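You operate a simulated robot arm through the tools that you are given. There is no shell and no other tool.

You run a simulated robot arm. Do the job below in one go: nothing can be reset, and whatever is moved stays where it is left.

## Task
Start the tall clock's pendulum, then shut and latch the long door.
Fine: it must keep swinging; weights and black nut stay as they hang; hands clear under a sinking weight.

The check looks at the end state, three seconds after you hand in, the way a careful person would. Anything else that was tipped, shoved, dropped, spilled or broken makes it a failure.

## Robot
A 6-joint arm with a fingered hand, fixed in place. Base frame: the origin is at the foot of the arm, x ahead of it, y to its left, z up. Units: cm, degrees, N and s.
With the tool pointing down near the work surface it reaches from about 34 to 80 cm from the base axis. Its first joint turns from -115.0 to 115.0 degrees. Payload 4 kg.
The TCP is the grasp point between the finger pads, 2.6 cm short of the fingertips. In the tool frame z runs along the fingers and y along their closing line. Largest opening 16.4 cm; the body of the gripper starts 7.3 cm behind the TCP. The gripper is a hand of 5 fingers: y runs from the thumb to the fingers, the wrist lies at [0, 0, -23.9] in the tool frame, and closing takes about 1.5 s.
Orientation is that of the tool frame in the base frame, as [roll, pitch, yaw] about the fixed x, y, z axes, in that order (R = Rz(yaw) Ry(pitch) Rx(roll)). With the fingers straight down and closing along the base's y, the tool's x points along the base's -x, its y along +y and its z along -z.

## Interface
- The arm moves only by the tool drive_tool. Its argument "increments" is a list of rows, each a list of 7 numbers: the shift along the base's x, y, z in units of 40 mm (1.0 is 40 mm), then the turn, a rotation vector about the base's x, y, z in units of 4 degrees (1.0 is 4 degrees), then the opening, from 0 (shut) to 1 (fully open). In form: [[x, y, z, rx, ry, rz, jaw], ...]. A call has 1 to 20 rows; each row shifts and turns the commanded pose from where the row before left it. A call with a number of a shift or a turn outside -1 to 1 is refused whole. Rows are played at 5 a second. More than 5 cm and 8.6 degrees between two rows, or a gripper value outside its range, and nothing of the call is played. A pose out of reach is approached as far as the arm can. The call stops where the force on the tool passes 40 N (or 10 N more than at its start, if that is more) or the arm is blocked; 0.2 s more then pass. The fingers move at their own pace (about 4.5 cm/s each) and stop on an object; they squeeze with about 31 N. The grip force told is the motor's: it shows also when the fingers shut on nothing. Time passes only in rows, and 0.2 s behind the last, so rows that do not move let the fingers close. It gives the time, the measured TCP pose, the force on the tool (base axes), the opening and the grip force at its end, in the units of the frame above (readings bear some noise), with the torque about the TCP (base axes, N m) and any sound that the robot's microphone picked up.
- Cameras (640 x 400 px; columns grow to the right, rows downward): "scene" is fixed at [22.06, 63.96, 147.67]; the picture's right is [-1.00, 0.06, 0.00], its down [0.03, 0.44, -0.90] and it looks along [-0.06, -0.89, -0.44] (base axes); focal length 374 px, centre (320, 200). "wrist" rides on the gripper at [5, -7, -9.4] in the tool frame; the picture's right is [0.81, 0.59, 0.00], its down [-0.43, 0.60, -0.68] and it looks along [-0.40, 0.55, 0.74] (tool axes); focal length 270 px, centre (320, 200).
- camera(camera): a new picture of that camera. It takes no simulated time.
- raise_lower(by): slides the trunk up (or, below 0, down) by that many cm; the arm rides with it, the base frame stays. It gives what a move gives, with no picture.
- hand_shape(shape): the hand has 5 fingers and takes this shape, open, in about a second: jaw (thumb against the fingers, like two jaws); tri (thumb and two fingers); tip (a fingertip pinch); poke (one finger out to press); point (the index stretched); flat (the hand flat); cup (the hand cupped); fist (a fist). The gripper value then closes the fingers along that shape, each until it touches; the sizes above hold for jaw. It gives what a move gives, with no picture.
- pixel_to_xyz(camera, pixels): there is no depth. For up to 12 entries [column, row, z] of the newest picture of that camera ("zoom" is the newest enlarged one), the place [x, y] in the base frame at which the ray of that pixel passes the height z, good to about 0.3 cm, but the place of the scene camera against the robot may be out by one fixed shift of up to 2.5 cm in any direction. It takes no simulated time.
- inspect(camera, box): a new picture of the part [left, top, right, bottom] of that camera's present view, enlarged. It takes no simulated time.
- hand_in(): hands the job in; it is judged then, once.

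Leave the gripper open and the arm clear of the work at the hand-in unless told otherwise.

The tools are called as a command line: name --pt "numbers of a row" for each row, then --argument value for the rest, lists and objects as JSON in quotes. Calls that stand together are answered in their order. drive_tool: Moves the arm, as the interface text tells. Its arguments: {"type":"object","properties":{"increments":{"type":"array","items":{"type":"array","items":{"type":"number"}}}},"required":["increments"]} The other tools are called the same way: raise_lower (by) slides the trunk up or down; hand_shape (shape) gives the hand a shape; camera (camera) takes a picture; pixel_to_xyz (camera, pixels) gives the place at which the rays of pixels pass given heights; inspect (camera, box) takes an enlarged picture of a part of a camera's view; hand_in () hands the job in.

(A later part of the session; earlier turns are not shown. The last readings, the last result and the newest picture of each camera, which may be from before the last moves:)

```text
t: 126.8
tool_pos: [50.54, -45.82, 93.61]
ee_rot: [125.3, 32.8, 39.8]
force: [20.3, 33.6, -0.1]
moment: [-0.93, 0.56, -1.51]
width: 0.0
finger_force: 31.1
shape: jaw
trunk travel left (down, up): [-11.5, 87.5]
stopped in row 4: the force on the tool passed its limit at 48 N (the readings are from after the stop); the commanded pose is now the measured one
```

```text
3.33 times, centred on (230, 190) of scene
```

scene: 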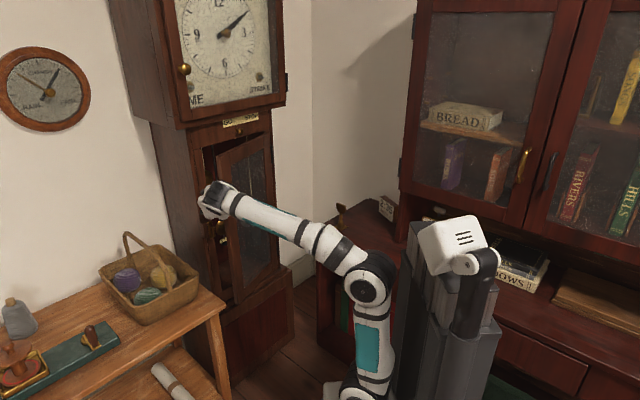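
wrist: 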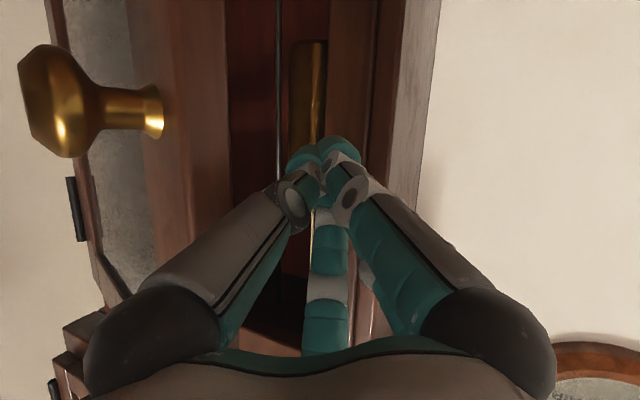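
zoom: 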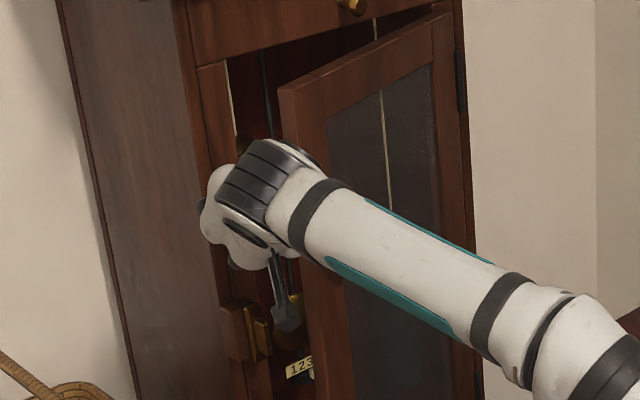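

It jammed: the palm pushed the door's end face sideways with 37 N. I'll ease left, turn the heading 20 degrees more to the right so that only the fingertips hook behind the edge, then look.

drive_tool --pt "0.2 0.16 0 0 0 0 0" --pt "0.1 0.08 0 0 0 -1 0" --pt "0 0 0 0 0 -1 0" --pt "0 0 0 0 0 -1 0" --pt "0 0 0 0 0 -1 0" --pt "0 0 0 0 0 -1 0" --pt "0 0 0 0 0 -1 0"

camera --camera "wrist"

inspect --camera "scene" --box '[170, 130, 290, 250]'

```text
t: 128.3
tool_pos: [51.31, -45.34, 93.48]
ee_rot: [125.4, 32.8, 15.4]
force: [-0.7, -0.4, 0.1]
moment: [0.0, 0.02, 0.02]
width: 0.01
finger_force: 31.0
shape: jaw
trunk travel left (down, up): [-11.5, 87.5]
```

```text
taken
```

wrist: 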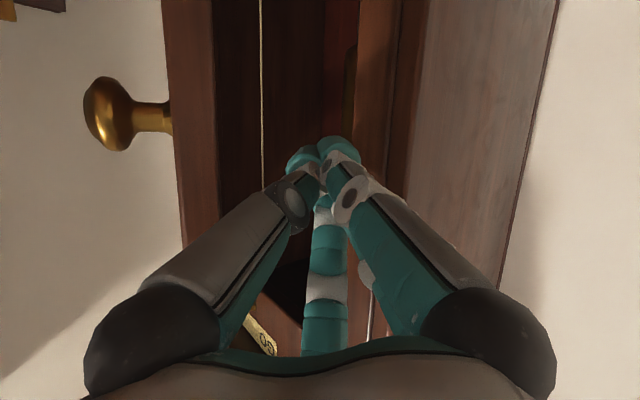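

```text
3.33 times, centred on (230, 190) of scene
```

zoom: 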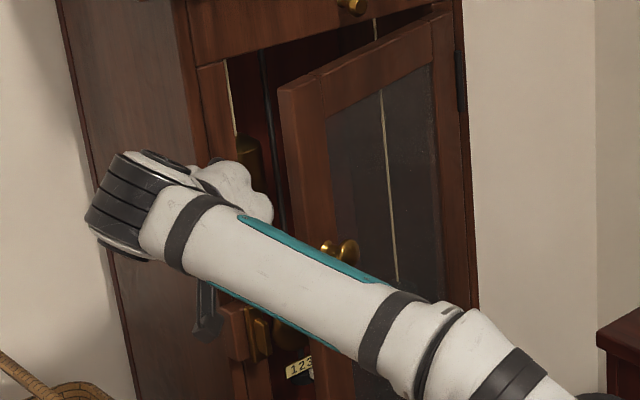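

Reachable: heading is 44 degrees right, and the tip is near u=69, v=9.8, behind the door edge's line. I'll slide right 3 cm and then pull outward.

drive_tool --pt "-0.21 -0.14 0 0 0 0 0" --pt "-0.21 -0.14 0 0 0 0 0" --pt "-0.21 -0.14 0 0 0 0 0" --pt "-0.2 0.05 0 0 0 0 0" --pt "-0.22 0.15 0 0 0 0 0" --pt "-0.22 0.15 0 0 0 0 0"

camera --camera "wrist"

inspect --camera "scene" --box '[170, 130, 290, 250]'

```text
t: 129.8
tool_pos: [46.21, -45.73, 93.51]
ee_rot: [125.4, 32.8, 15.6]
force: [0.8, 0.0, 0.1]
moment: [0.03, -0.03, -0.02]
width: 0.0
finger_force: 31.2
shape: jaw
trunk travel left (down, up): [-11.5, 87.5]
```

```text
taken
```

wrist: 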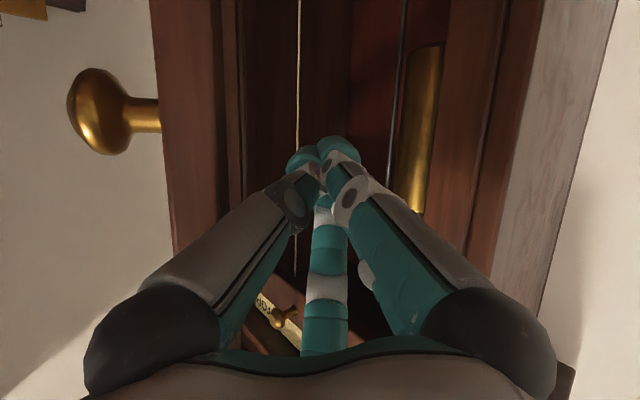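

```text
3.33 times, centred on (230, 190) of scene
```

zoom: 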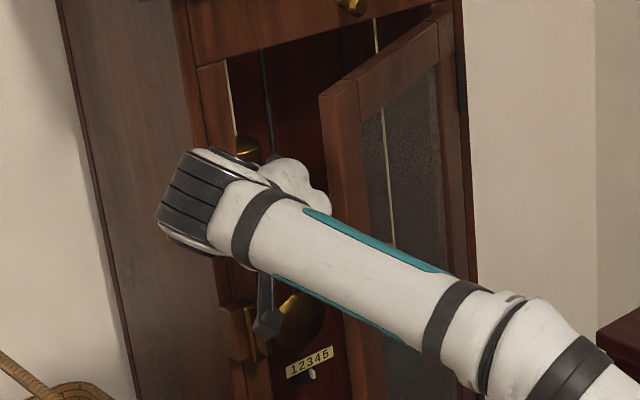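

It worked: the door opened to about 30 degrees with almost no force. I'll continue right and slightly outward to push it wider.

drive_tool --pt "-0.36 -0.1 0 0 0 0 0" --pt "-0.36 -0.1 0 0 0 0 0" --pt "-0.36 -0.1 0 0 0 0 0" --pt "-0.36 -0.1 0 0 0 0 0" --pt "-0.36 -0.1 0 0 0 0 0"

camera --camera "wrist"

camera --camera "scene"

```text
t: 130.9
tool_pos: [39.0, -47.83, 93.38]
ee_rot: [125.4, 32.8, 15.4]
force: [0.7, 0.6, -0.7]
moment: [0.01, 0.0, -0.03]
width: 0.0
finger_force: 31.6
shape: jaw
trunk travel left (down, up): [-11.5, 87.5]
```

```text
taken
```

wrist: 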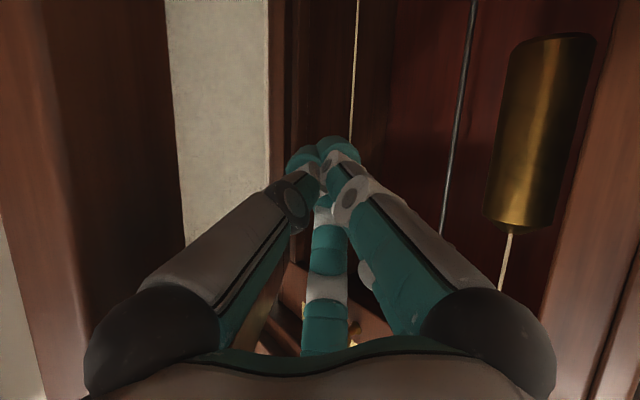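

```text
taken
```

scene: 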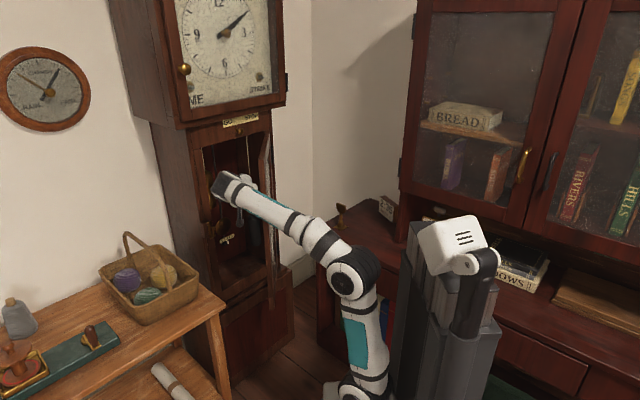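

The door is about 48 degrees open with no resistance. I'll push on towards the right to open it about 75-80 degrees. The tip stays at u≈63, well in front of the weights.

drive_tool --pt "-0.3 -0.17 0 0 0 0 0" --pt "-0.3 -0.17 0 0 0 0 0" --pt "-0.3 -0.17 0 0 0 0 0" --pt "-0.3 -0.17 0 0 0 0 0" --pt "-0.3 -0.17 0 0 0 0 0" --pt "-0.3 -0.17 0 0 0 0 0" --pt "-0.3 -0.17 0 0 0 0 0"

camera --camera "wrist"

camera --camera "scene"

```text
t: 132.6
tool_pos: [30.64, -52.16, 93.54]
ee_rot: [125.4, 32.7, 15.5]
force: [-0.3, -0.2, -0.1]
moment: [0.02, -0.02, -0.02]
width: 0.02
finger_force: 31.1
shape: jaw
trunk travel left (down, up): [-11.5, 87.5]
```

```text
taken
```

wrist: 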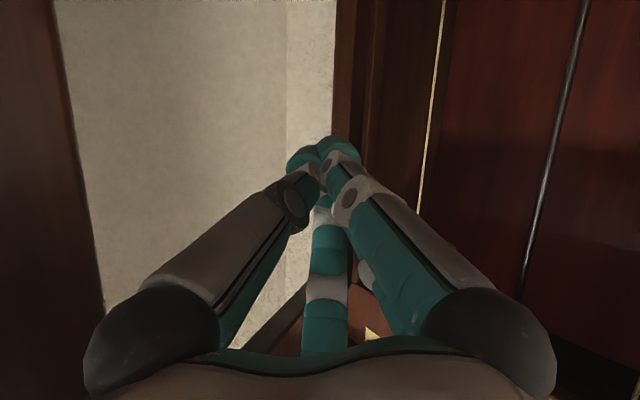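

```text
taken
```

scene: 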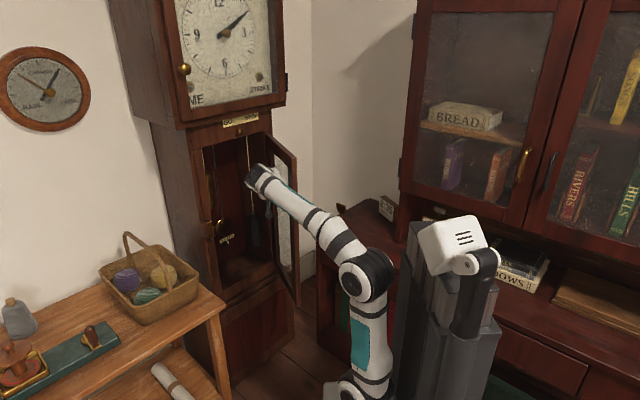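

The door is wide open and stays there. I'll look closely at the inside.

inspect --camera "scene" --box '[195, 130, 305, 300]'

inspect --camera "scene" --box '[200, 200, 270, 260]'

inspect --camera "scene" --box '[195, 105, 300, 180]'

```text
2.35 times, centred on (250, 215) of scene
```

zoom: 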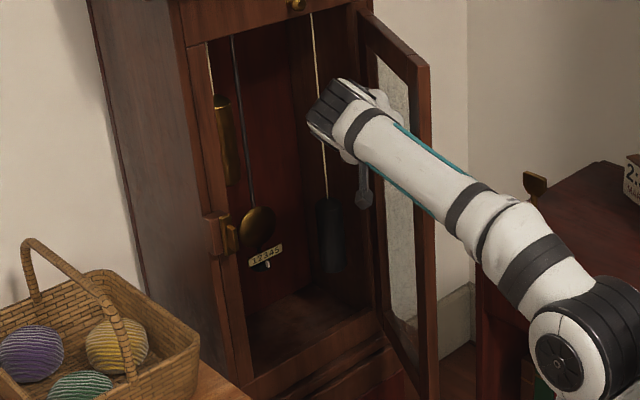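

```text
6.67 times, centred on (235, 230) of scene
```

zoom: 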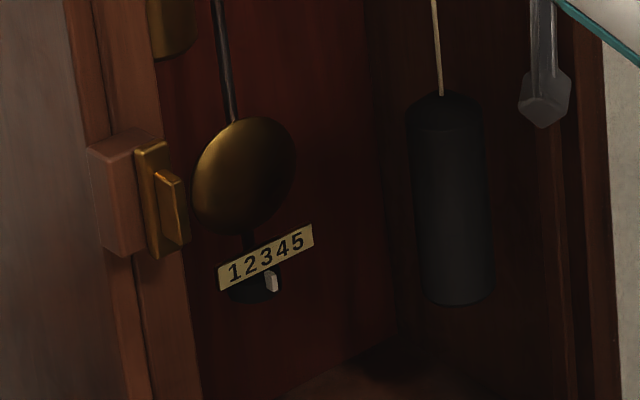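

```text
5.33 times, centred on (248, 142) of scene
```

zoom: 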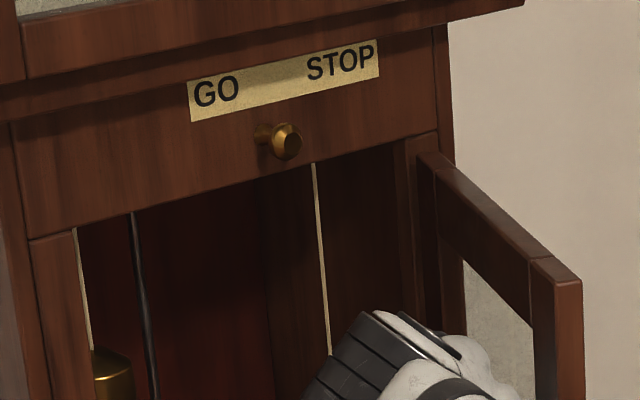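

Now the inside is clear:
- the rod hangs at about v=-2.6 in the plane u≈86.8, with the bob centred at z≈69.5;
- the STRIKE weight's top is at z≈73, at v≈-13.5;
- the TIME weight's bottom is at z≈82, at v≈4.

The GO/STOP knob sits on the GO side. I'll nudge the rod leftwards from its right side at z≈78, where the hand is under neither weight. First I'll turn the hand straight in, in front of the opening.

drive_tool --pt "0.123 -0.02 0 0 0 1 0" --pt "0.123 -0.02 0 0 0 1 0" --pt "0.123 -0.02 0 0 0 1 0" --pt "0.123 -0.02 0 0 0 1 0" --pt "0.123 -0.02 0 0 0 1 0" --pt "0.123 -0.02 0 0 0 1 0" --pt "0.123 -0.02 0 0 0 1 0" --pt "0.123 -0.02 0 0 0 1 0" --pt "0.123 -0.02 0 0 0 1 0" --pt "0.123 -0.02 0 0 0 1 0" --pt "0.123 -0.02 0 0 0 1 0" --pt "0.123 -0.02 0 0 0 1 0"

camera --camera "wrist"

camera --camera "scene"

```text
t: 135.2
tool_pos: [36.43, -53.44, 93.48]
ee_rot: [125.4, 32.8, 63.6]
force: [0.0, -0.1, -0.3]
moment: [-0.01, 0.03, 0.02]
width: 0.0
finger_force: 30.5
shape: jaw
trunk travel left (down, up): [-11.5, 87.5]
```

```text
taken
```

wrist: 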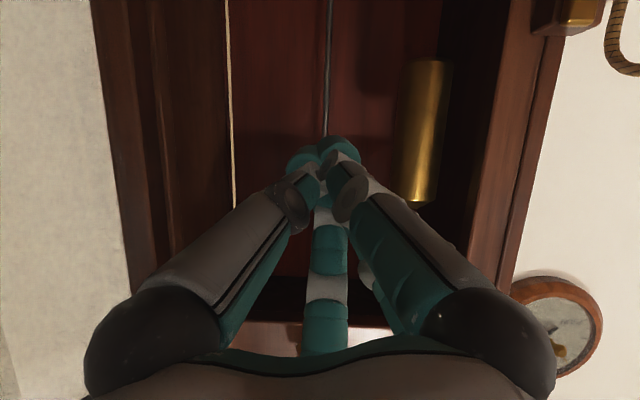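

```text
taken
```

scene: 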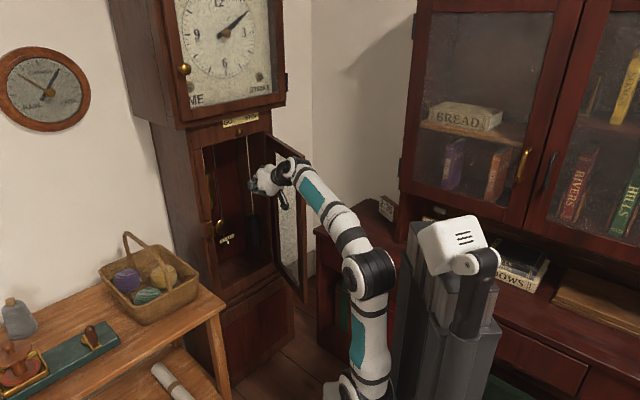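

The view puts the rod at v≈-3.0, the TIME weight at v≈3.5-9 (bottom z≈82.5), and the STRIKE cord at v≈-13. To make the hand narrow sideways between them, I'll roll it 36 degrees more about its axis.

drive_tool --pt "0 0 0 0.59 -0.643 -0.487 0" --pt "0 0 0 0.59 -0.643 -0.487 0" --pt "0 0 0 0.59 -0.643 -0.487 0" --pt "0 0 0 0.59 -0.643 -0.487 0" --pt "0 0 0 0.59 -0.643 -0.487 0" --pt "0 0 0 0.59 -0.643 -0.487 0" --pt "0 0 0 0.59 -0.643 -0.487 0" --pt "0 0 0 0.59 -0.643 -0.487 0" --pt "0 0 0 0.59 -0.643 -0.487 0"

camera --camera "wrist"

inspect --camera "scene" --box '[195, 130, 305, 240]'

```text
t: 137.2
tool_pos: [36.5, -53.26, 93.58]
ee_rot: [119.2, 2.0, 43.6]
force: [0.2, -0.4, -0.6]
moment: [-0.01, 0.01, 0.02]
width: 0.02
finger_force: 31.0
shape: jaw
trunk travel left (down, up): [-11.5, 87.5]
```

```text
taken
```

wrist: 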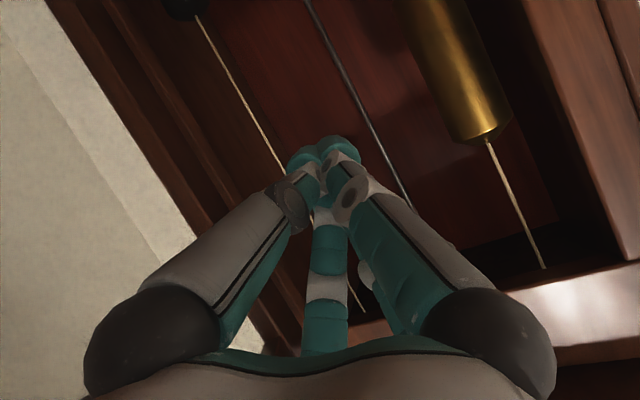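

```text
3.64 times, centred on (250, 185) of scene
```

zoom: 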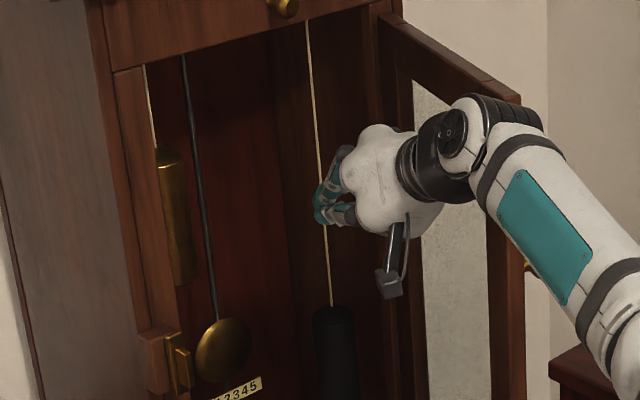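

The hand is now narrow sideways. I'll lower it to z≈80 and shift right to v≈-8.2, still in front of the case.

drive_tool --pt "-0.026 -0.214 -0.68 0 0 0 0" --pt "-0.026 -0.214 -0.68 0 0 0 0" --pt "-0.026 -0.214 -0.68 0 0 0 0" --pt "-0.026 -0.214 -0.68 0 0 0 0" --pt "-0.026 -0.214 -0.68 0 0 0 0"

camera --camera "wrist"

inspect --camera "scene" --box '[195, 150, 305, 260]'

```text
t: 138.3
tool_pos: [36.02, -57.82, 79.84]
ee_rot: [119.3, 2.2, 43.7]
force: [0.0, 0.2, 0.1]
moment: [0.01, -0.01, 0.02]
width: 0.0
finger_force: 31.1
shape: jaw
trunk travel left (down, up): [-11.5, 87.5]
```

```text
taken
```

wrist: 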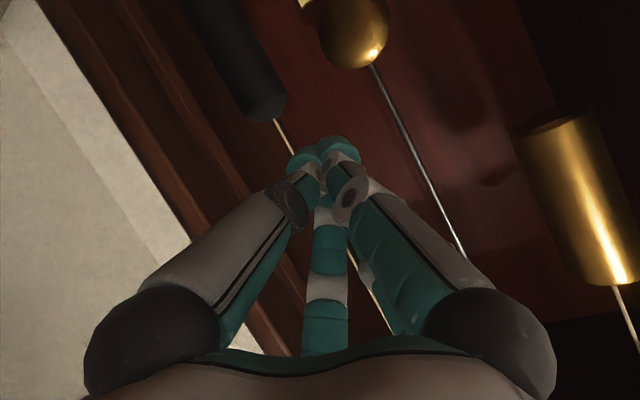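

```text
3.64 times, centred on (250, 205) of scene
```

zoom: 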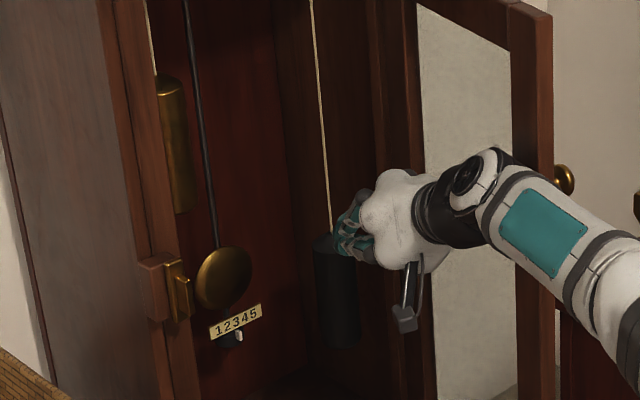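

All triangulations agree: rod at v≈-2.8, bob top z≈72, STRIKE weight top z≈71.5 with its left side at v≈-11. I'm at v=-8.4, z=79.8. I'll advance straight in 12 cm and check.

drive_tool --pt "0.37 -0.457 0 0 0 0 0" --pt "0.37 -0.457 0 0 0 0 0" --pt "0.37 -0.457 0 0 0 0 0" --pt "0.37 -0.457 0 0 0 0 0" --pt "0.37 -0.457 0 0 0 0 0"

camera --camera "wrist"

inspect --camera "scene" --box '[195, 170, 285, 260]'

```text
t: 139.6
tool_pos: [43.62, -66.89, 80.09]
ee_rot: [119.3, 2.0, 43.7]
force: [-0.9, 0.1, 0.3]
moment: [0.02, -0.01, 0.0]
width: 0.0
finger_force: 30.1
shape: jaw
trunk travel left (down, up): [-11.5, 87.5]
```

```text
taken
```

wrist: 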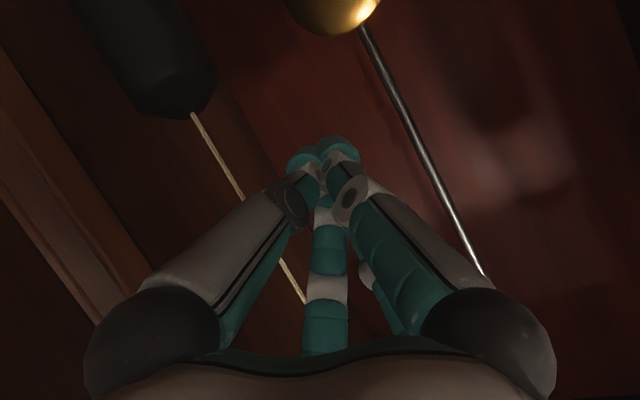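

```text
4.44 times, centred on (240, 215) of scene
```

zoom: 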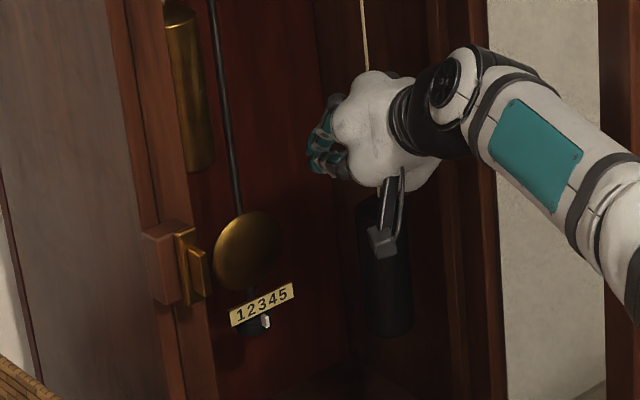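

The STRIKE cord triangulates to u≈81.8, v≈-13.2. I'll shift left to v≈-6.4 for clearance while going in another 6 cm, so the fingertip sits just right of the rod.

drive_tool --pt "0.32 -0.22 0 0 0 0 0" --pt "0.32 -0.22 0 0 0 0 0" --pt "0.32 -0.22 -0.02 0 0 0 0" --pt "0.32 -0.22 -0.02 0 0 0 0"

camera --camera "wrist"

inspect --camera "scene" --box '[200, 185, 270, 255]'

```text
t: 140.6
tool_pos: [48.55, -70.35, 79.87]
ee_rot: [119.3, 2.1, 43.5]
force: [-1.0, -0.3, 0.3]
moment: [-0.01, 0.0, 0.03]
width: 0.01
finger_force: 30.8
shape: jaw
trunk travel left (down, up): [-11.5, 87.5]
```

```text
taken
```

wrist: 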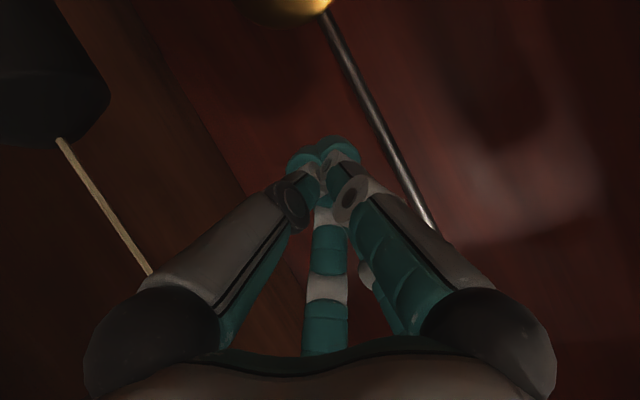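

```text
5.71 times, centred on (235, 220) of scene
```

zoom: 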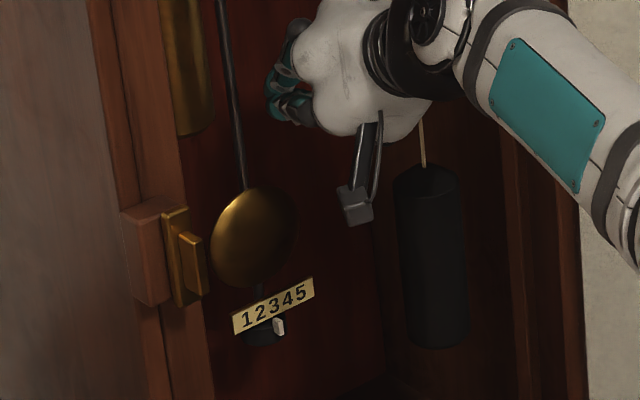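

The fingertip is to the right of the rod at (385, 130) in the wrist view, with no contact. The pointer baseline in the zoom is x≈278, and the scale spacing is about 13.4 px per mark. I'll go 0.6 cm deeper and move left 1 cm.

drive_tool --pt "0.094 -0.116 0 0 0 0 0" --pt "0.1 0.08 0 0 0 0 0" --pt "0.1 0.08 0 0 0 0 0"

camera --camera "wrist"

inspect --camera "scene" --box '[200, 185, 270, 255]'

```text
t: 141.3
tool_pos: [49.79, -70.15, 79.57]
ee_rot: [119.3, 2.0, 43.7]
force: [0.0, -0.8, 0.1]
moment: [0.02, 0.0, 0.02]
width: 0.0
finger_force: 30.6
shape: jaw
trunk travel left (down, up): [-11.5, 87.5]
```

```text
taken
```

wrist: 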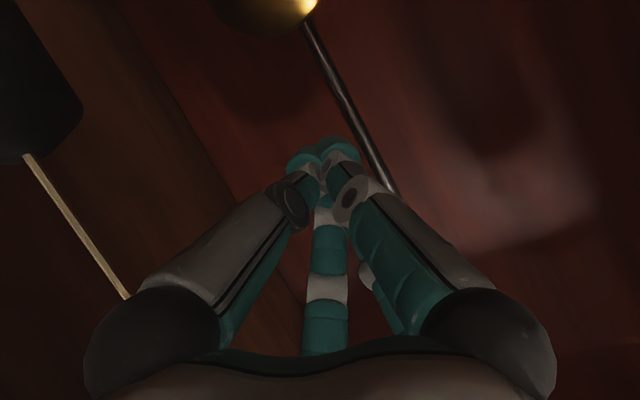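

```text
5.71 times, centred on (235, 220) of scene
```

zoom: 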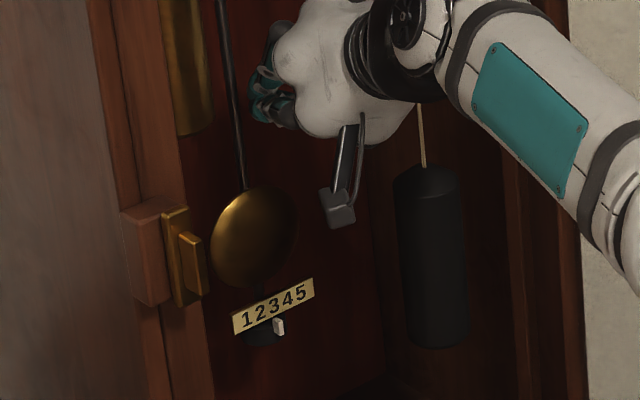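

Still no contact and the pointer is unmoved, but the gap to the rod is down to about 1 cm. I'll move left 0.8 cm more.

drive_tool --pt "0.078 0.063 0 0 0 0 0" --pt "0.078 0.063 0 0 0 0 0"

camera --camera "wrist"

inspect --camera "scene" --box '[200, 185, 270, 255]'

```text
t: 141.9
tool_pos: [50.4, -69.73, 79.89]
ee_rot: [119.4, 2.1, 43.5]
force: [0.5, -0.6, 0.0]
moment: [0.01, 0.04, -0.02]
width: 0.0
finger_force: 31.1
shape: jaw
trunk travel left (down, up): [-11.5, 87.5]
```

```text
taken
```

wrist: 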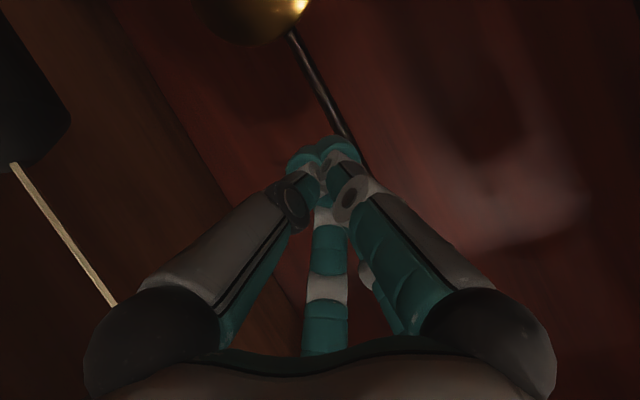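

```text
5.71 times, centred on (235, 220) of scene
```

zoom: 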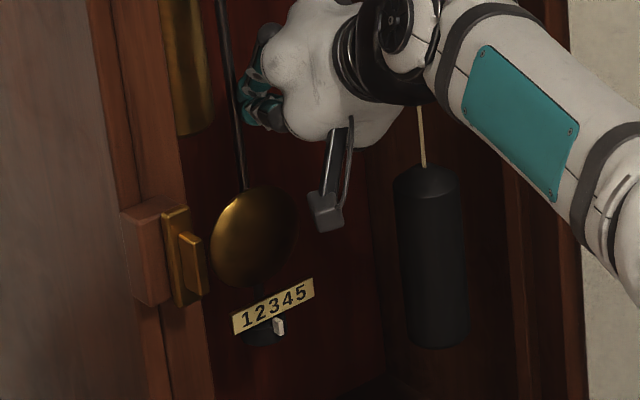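

The tip is nearly at the rod. I'll move left another 0.5 cm.

drive_tool --pt "0.05 0.04 0 0 0 0 0" --pt "0.05 0.04 0 0 0 0 0"

camera --camera "wrist"

inspect --camera "scene" --box '[200, 185, 270, 255]'

```text
t: 142.6
tool_pos: [50.82, -69.51, 79.76]
ee_rot: [119.1, 2.1, 43.5]
force: [0.5, 0.5, -0.5]
moment: [0.0, -0.01, 0.01]
width: 0.01
finger_force: 30.7
shape: jaw
trunk travel left (down, up): [-11.5, 87.5]
```

```text
taken
```

wrist: 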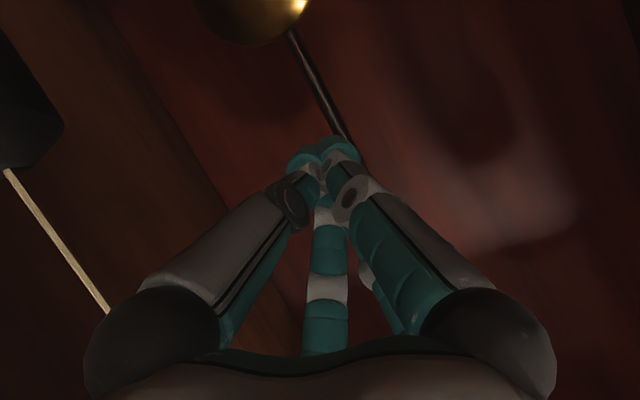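

```text
5.71 times, centred on (235, 220) of scene
```

zoom: 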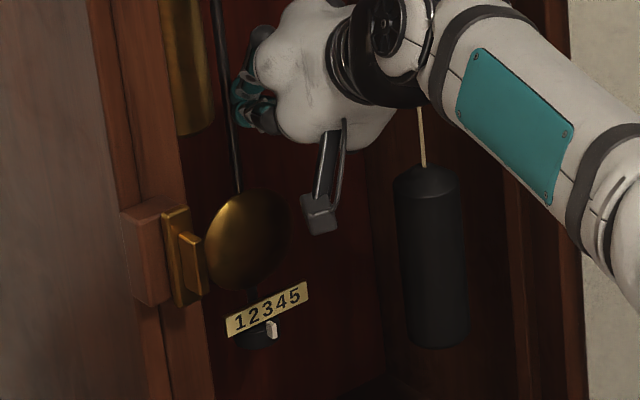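

The whole pendulum moved left by about 0.7 cm, and the scale and pointer move with it. So the scale is just the nut's rating gauge and isn't to be changed. I'll push further left about 1.8 cm in small steps, turning the hand 8 degrees so the palm stays clear of the TIME weight.

drive_tool --pt "0.087 0.07 0 0 0 0.67 0" --pt "0.087 0.07 0 0 0 0.67 0" --pt "0.087 0.07 0 0 0 0.67 0"

camera --camera "wrist"

inspect --camera "scene" --box '[200, 185, 270, 255]'

```text
t: 143.3
tool_pos: [51.77, -68.57, 79.71]
ee_rot: [119.2, 2.2, 51.8]
force: [-0.3, -0.3, 0.2]
moment: [0.02, 0.03, -0.02]
width: 0.0
finger_force: 30.7
shape: jaw
trunk travel left (down, up): [-11.5, 87.5]
```

```text
taken
```

wrist: 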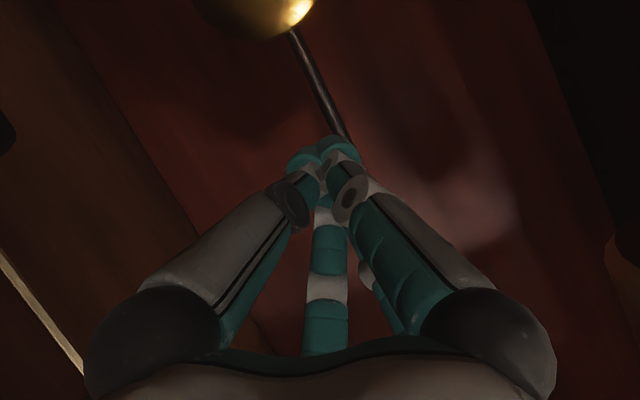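

```text
5.71 times, centred on (235, 220) of scene
```

zoom: 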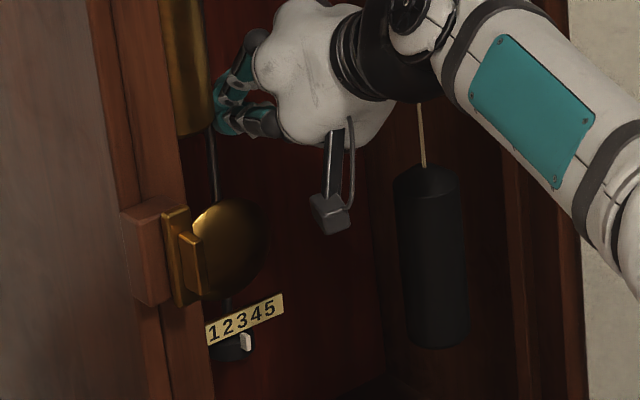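

The pendulum is displaced left by about 3 cm at the gauge, nearly 3 degrees, and nothing else has moved. I'll let it go by withdrawing the finger quickly, straight back along its own heading.

drive_tool --pt "-0.753 0.612 0.05 0 0 0 0" --pt "-0.753 0.612 0.05 0 0 0 0" --pt "-0.753 0.612 0.05 0 0 0 0" --pt "-0.753 0.612 0.05 0 0 0 0"

inspect --camera "scene" --box '[200, 185, 270, 255]'

camera --camera "wrist"

```text
t: 144.3
tool_pos: [39.82, -58.74, 80.37]
ee_rot: [119.3, 2.2, 51.5]
force: [0.5, 0.0, 0.3]
moment: [-0.02, -0.03, 0.03]
width: 0.0
finger_force: 31.4
shape: jaw
trunk travel left (down, up): [-11.5, 87.5]
```

```text
5.71 times, centred on (235, 220) of scene
```

zoom: 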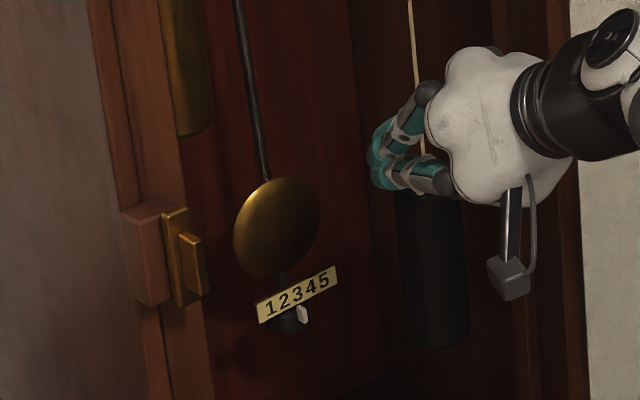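

```text
taken
```

wrist: 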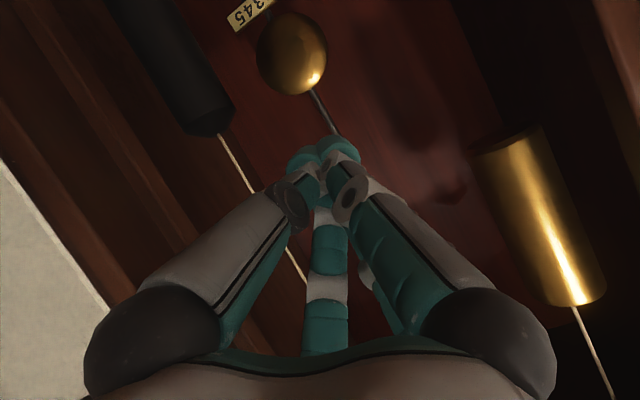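

The pendulum is swinging: the pointer is now at x≈303, right of its rest at 278. I'll keep backing out of the case while watching whether it keeps swinging.

drive_tool --pt "-0.4 0.45 0.2 0 0 0 0" --pt "-0.4 0.45 0.3 0 0 0 0"

inspect --camera "scene" --box '[200, 185, 270, 255]'

drive_tool --pt "0 0 0 0 0 0 0"

inspect --camera "scene" --box '[200, 185, 270, 255]'

drive_tool --pt "0 0 0 0 0 0 0"

inspect --camera "scene" --box '[200, 185, 270, 255]'

drive_tool --pt "0 0 0 0 0 0 0"

inspect --camera "scene" --box '[200, 185, 270, 255]'

```text
t: 144.9
tool_pos: [36.63, -55.09, 82.43]
ee_rot: [119.3, 2.1, 51.7]
force: [0.3, 0.5, -0.4]
moment: [0.01, -0.02, -0.01]
width: 0.0
finger_force: 31.3
shape: jaw
trunk travel left (down, up): [-11.5, 87.5]
```

```text
5.71 times, centred on (235, 220) of scene
```

zoom: 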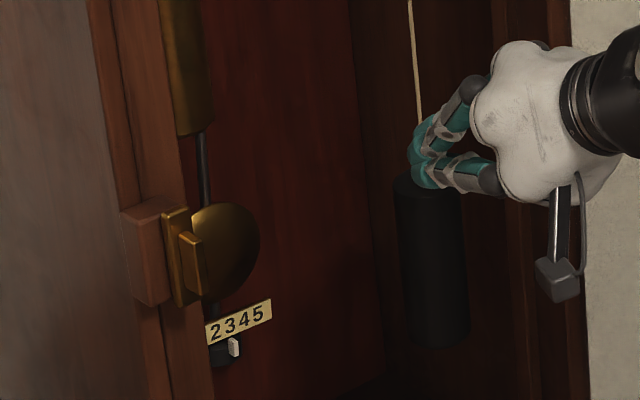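

```text
t: 145.3
tool_pos: [36.61, -55.14, 82.44]
ee_rot: [119.2, 2.1, 51.7]
force: [0.8, -0.2, 0.3]
moment: [0.02, -0.03, 0.0]
width: 0.01
finger_force: 31.5
shape: jaw
trunk travel left (down, up): [-11.5, 87.5]
```

```text
5.71 times, centred on (235, 220) of scene
```

zoom: 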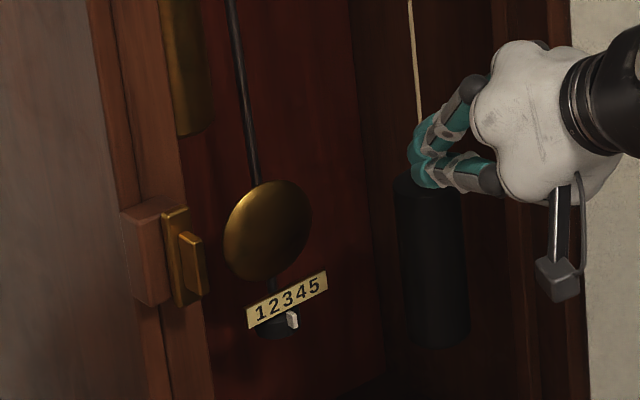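

```text
t: 145.8
tool_pos: [36.53, -55.08, 82.58]
ee_rot: [119.2, 2.1, 51.6]
force: [0.4, -0.2, 1.0]
moment: [0.01, 0.01, 0.04]
width: 0.0
finger_force: 31.2
shape: jaw
trunk travel left (down, up): [-11.5, 87.5]
```

```text
5.71 times, centred on (235, 220) of scene
```

zoom: 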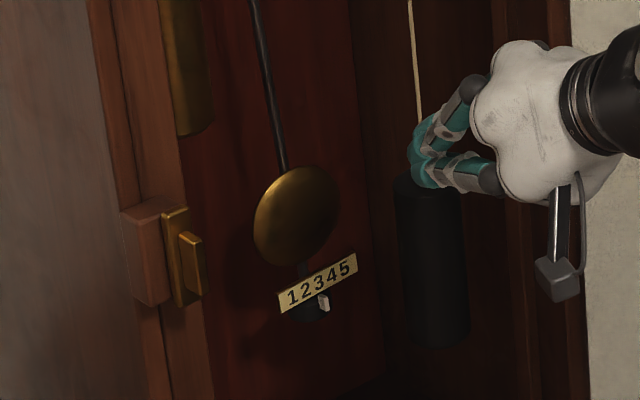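

```text
t: 146.2
tool_pos: [36.62, -55.18, 82.48]
ee_rot: [119.1, 2.1, 51.7]
force: [-0.2, -0.5, 0.3]
moment: [0.02, -0.01, -0.01]
width: 0.04
finger_force: 31.5
shape: jaw
trunk travel left (down, up): [-11.5, 87.5]
```

```text
5.71 times, centred on (235, 220) of scene
```

zoom: 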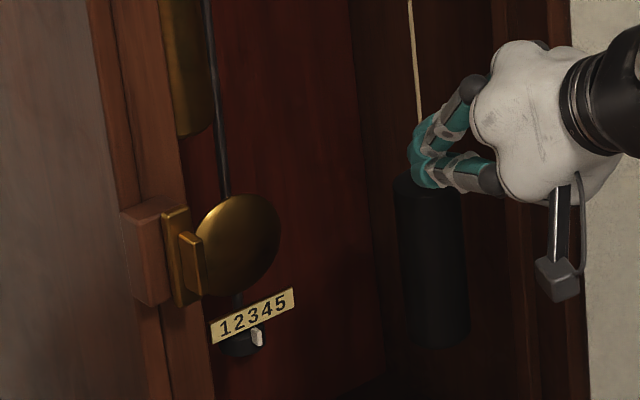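

It swings freely between pointer x≈234 and 324, about ±4 cm, with both weights untouched. Next is closing the door. It stands about 85 degrees open, so I must push from its right side. I'll first back the hand away and point it down, close in front of the robot, to pass around the door's edge.

drive_tool --pt "-0.27 0.334 0.21 0.629 0.777 0 0" --pt "-0.27 0.334 0.21 0.629 0.777 0 0" --pt "-0.27 0.334 0.21 0.629 0.777 0 0" --pt "-0.27 0.334 0.21 0.629 0.777 0 0" --pt "-0.27 0.334 0.21 0.629 0.777 0 0" --pt "-0.27 0.334 0.21 0.629 0.777 0 0" --pt "-0.27 0.334 0.21 0.629 0.777 0 0" --pt "-0.27 0.334 0.21 0.629 0.777 0 0" --pt "-0.27 0.334 0.21 0.629 0.777 0 0" --pt "-0.27 0.334 0.21 0.629 0.777 0 0"

camera --camera "scene"

camera --camera "wrist"

inspect --camera "scene" --box '[200, 185, 270, 255]'

```text
t: 148.3
tool_pos: [27.29, -41.38, 82.97]
ee_rot: [158.4, 1.7, 52.6]
force: [0.0, -0.8, -0.5]
moment: [-0.02, 0.0, 0.03]
width: 0.01
finger_force: 30.7
shape: jaw
out of reach, approached as far as the arm can: row 8, 9, 10
trunk travel left (down, up): [-11.5, 87.5]
```

```text
taken
```

scene: 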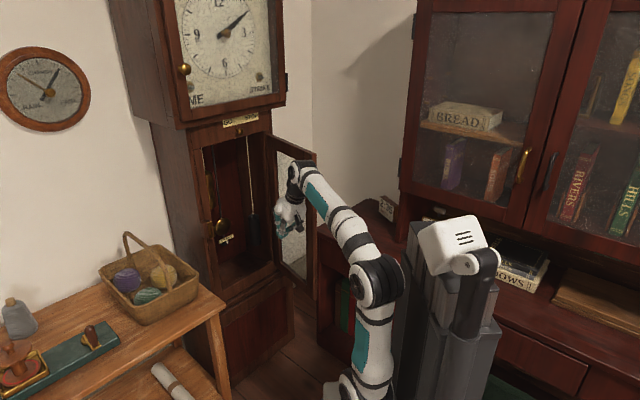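

```text
taken
```

wrist: 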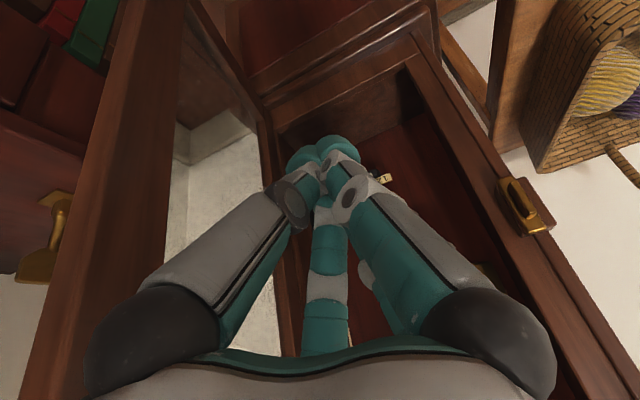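

```text
5.71 times, centred on (235, 220) of scene
```

zoom: 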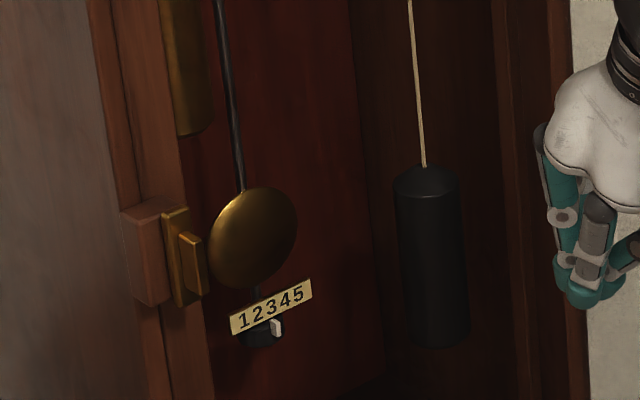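

The hand is out. The door looks open beyond 90 degrees now. I'll raise the trunk 22 cm to allow a steeper, closer tool, and check where the door edge is.

raise_lower --by 22

inspect --camera "scene" --box '[240, 110, 350, 310]'

camera --camera "scene"

```text
t: 150.7
tool_pos: [27.36, -41.37, 105.15]
ee_rot: [158.5, 1.6, 52.7]
force: [0.4, -0.1, -0.6]
moment: [-0.05, 0.01, 0.0]
width: 0.01
finger_force: 29.8
shape: jaw
trunk travel left (down, up): [-33.5, 65.5]
```

```text
2.00 times, centred on (295, 210) of scene
```

zoom: 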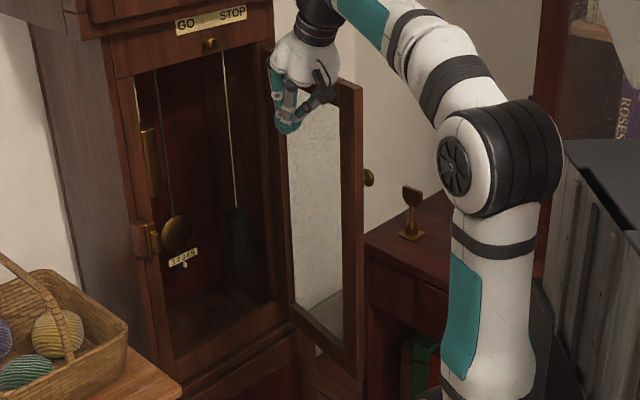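

```text
taken
```

scene: 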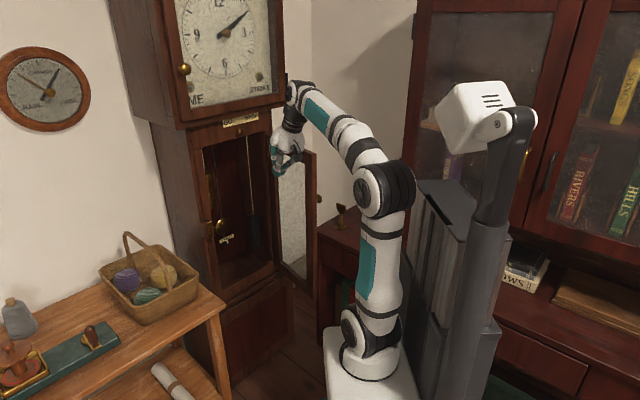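

The door's edge is at about u=45.5, v=-16, around 80 degrees open, and its top is at z≈108. I'll go over the top: raise the trunk 18 cm so that the fingertips are at z≈120, then move right past the door.

raise_lower --by 18

drive_tool --pt "-0.6 -0.58 0 0 0 0 0" --pt "-0.6 -0.58 0 0 0 0 0" --pt "-0.6 -0.58 0 0 0 0 0" --pt "-0.6 -0.58 0 0 0 0 0"

camera --camera "scene"

```text
t: 152.7
tool_pos: [27.31, -41.25, 123.06]
ee_rot: [158.3, 1.8, 52.7]
force: [0.5, 0.2, 0.4]
moment: [0.0, -0.01, -0.02]
width: 0.01
finger_force: 31.0
shape: jaw
trunk travel left (down, up): [-51.5, 47.5]
```

```text
t: 153.7
tool_pos: [17.81, -50.28, 120.69]
ee_rot: [158.1, 1.9, 52.6]
force: [0.7, 0.4, -0.6]
moment: [0.02, -0.02, 0.0]
width: 0.03
finger_force: 30.8
shape: jaw
out of reach, approached as far as the arm can: row 1, 2, 3, 4
trunk travel left (down, up): [-51.5, 47.5]
```

```text
taken
```

scene: 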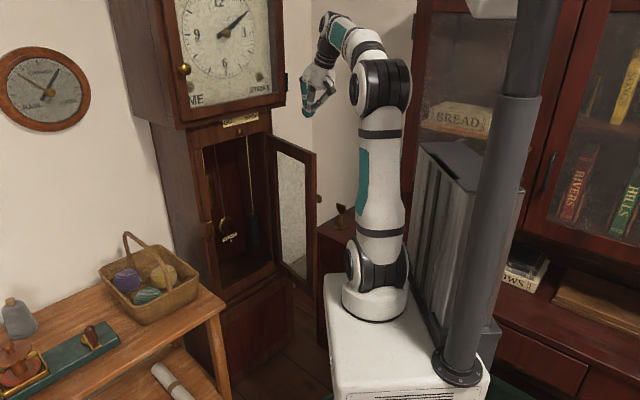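

The hand is above the door's line and clear of it. I'll continue right 12 cm more.

drive_tool --pt "-0.58 -0.5 0 0 0 0 0" --pt "-0.58 -0.5 0 0 0 0 0" --pt "-0.58 -0.5 0 0 0 0 0" --pt "-0.58 -0.5 0 0 0 0 0"

camera --camera "scene"

camera --camera "wrist"

```text
t: 154.7
tool_pos: [9.56, -57.56, 117.15]
ee_rot: [158.2, 2.0, 52.6]
force: [1.2, 0.5, -0.1]
moment: [0.01, 0.0, 0.03]
width: 0.02
finger_force: 30.9
shape: jaw
out of reach, approached as far as the arm can: row 1, 2, 3, 4
trunk travel left (down, up): [-51.5, 47.5]
```

```text
taken
```

scene: 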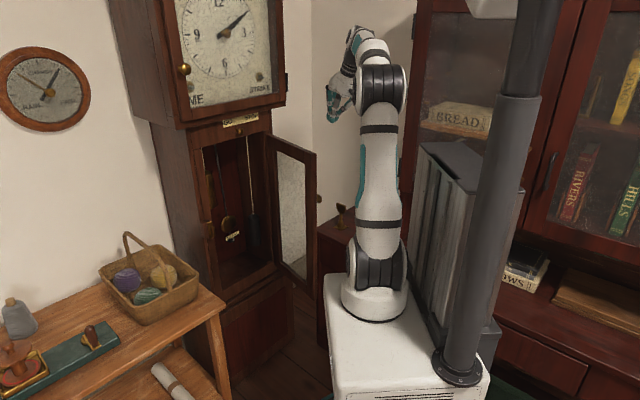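

```text
taken
```

wrist: 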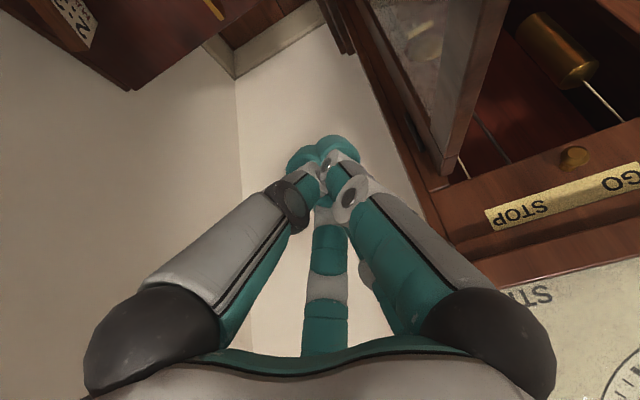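

I'm right of the door now, at u=50.7, v=-28.8. I'll lower the trunk 20 cm, then tilt the hand to about 55 degrees and turn its heading left towards the door's outer face.

raise_lower --by -20

drive_tool --pt "0 0 0 -0.629 -0.777 0 0" --pt "0 0 0 -0.629 -0.777 0 0" --pt "0 0 0 -0.629 -0.777 0 0" --pt "0 0 0 -0.629 -0.777 0 0" --pt "0 0 0 -0.629 -0.777 0 0" --pt "0 0 0 -0.629 -0.777 0 0" --pt "0 0 0 -0.629 -0.777 0 0" --pt "0 0 0 -0.629 -0.777 0 0"

camera --camera "scene"

camera --camera "wrist"

```text
t: 156.8
tool_pos: [9.79, -57.49, 97.17]
ee_rot: [158.2, 2.0, 52.5]
force: [0.3, -0.4, 0.1]
moment: [0.0, -0.02, 0.02]
width: 0.01
finger_force: 31.2
shape: jaw
trunk travel left (down, up): [-31.5, 67.5]
```

```text
t: 158.7
tool_pos: [9.68, -57.42, 97.33]
ee_rot: [126.1, 2.5, 51.2]
force: [-0.7, -0.4, 0.6]
moment: [0.04, 0.0, -0.01]
width: 0.01
finger_force: 30.7
shape: jaw
trunk travel left (down, up): [-31.5, 67.5]
```

```text
taken
```

scene: 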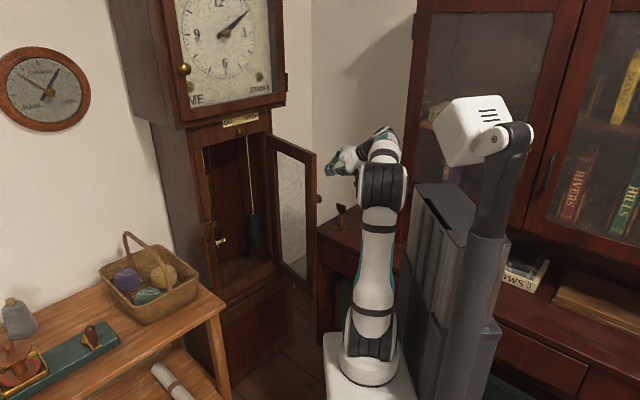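

```text
taken
```

wrist: 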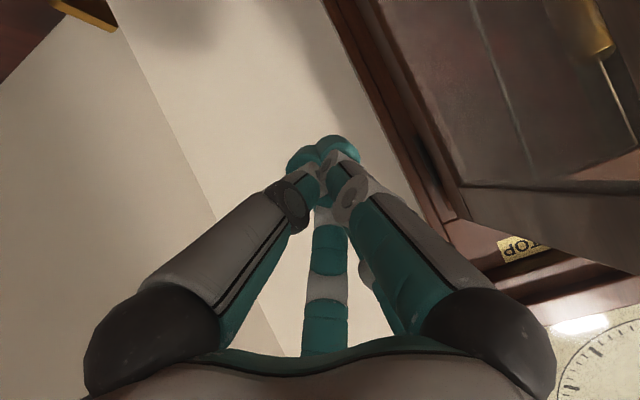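

Now I'll turn the heading about 28 degrees further left and shift slightly outward, so the fingertips face the door's outer face near its free edge.

drive_tool --pt "-0.08 0.1 0.05 0 0 1 0" --pt "-0.08 0.1 0.05 0 0 1 0" --pt "-0.08 0.1 0.05 0 0 1 0" --pt "-0.08 0.1 0.05 0 0 1 0" --pt "-0.08 0.1 0.05 0 0 1 0" --pt "-0.08 0.1 0.05 0 0 1 0" --pt "-0.08 0.1 0.05 0 0 1 0"

camera --camera "wrist"

camera --camera "scene"

```text
t: 160.2
tool_pos: [14.09, -54.63, 93.04]
ee_rot: [126.3, 3.3, 78.4]
force: [0.0, 0.6, 0.2]
moment: [-0.01, -0.01, 0.01]
width: 0.0
finger_force: 31.1
shape: jaw
out of reach, approached as far as the arm can: row 5, 6, 7
trunk travel left (down, up): [-31.5, 67.5]
```

```text
taken
```

wrist: 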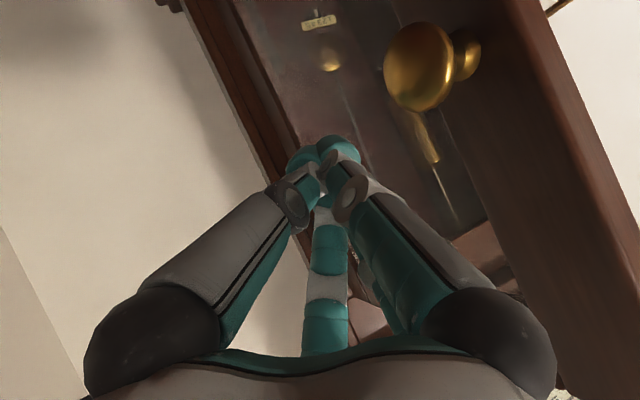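

```text
taken
```

scene: 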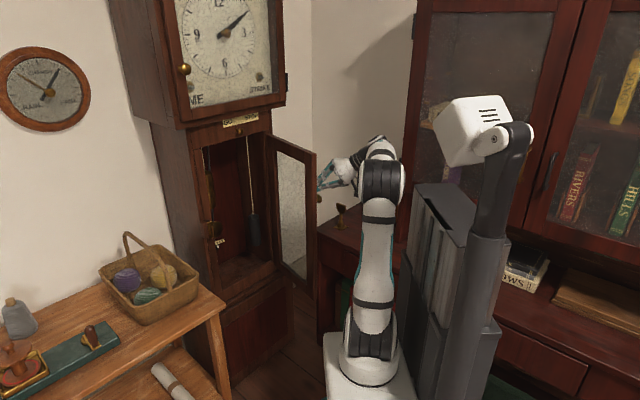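

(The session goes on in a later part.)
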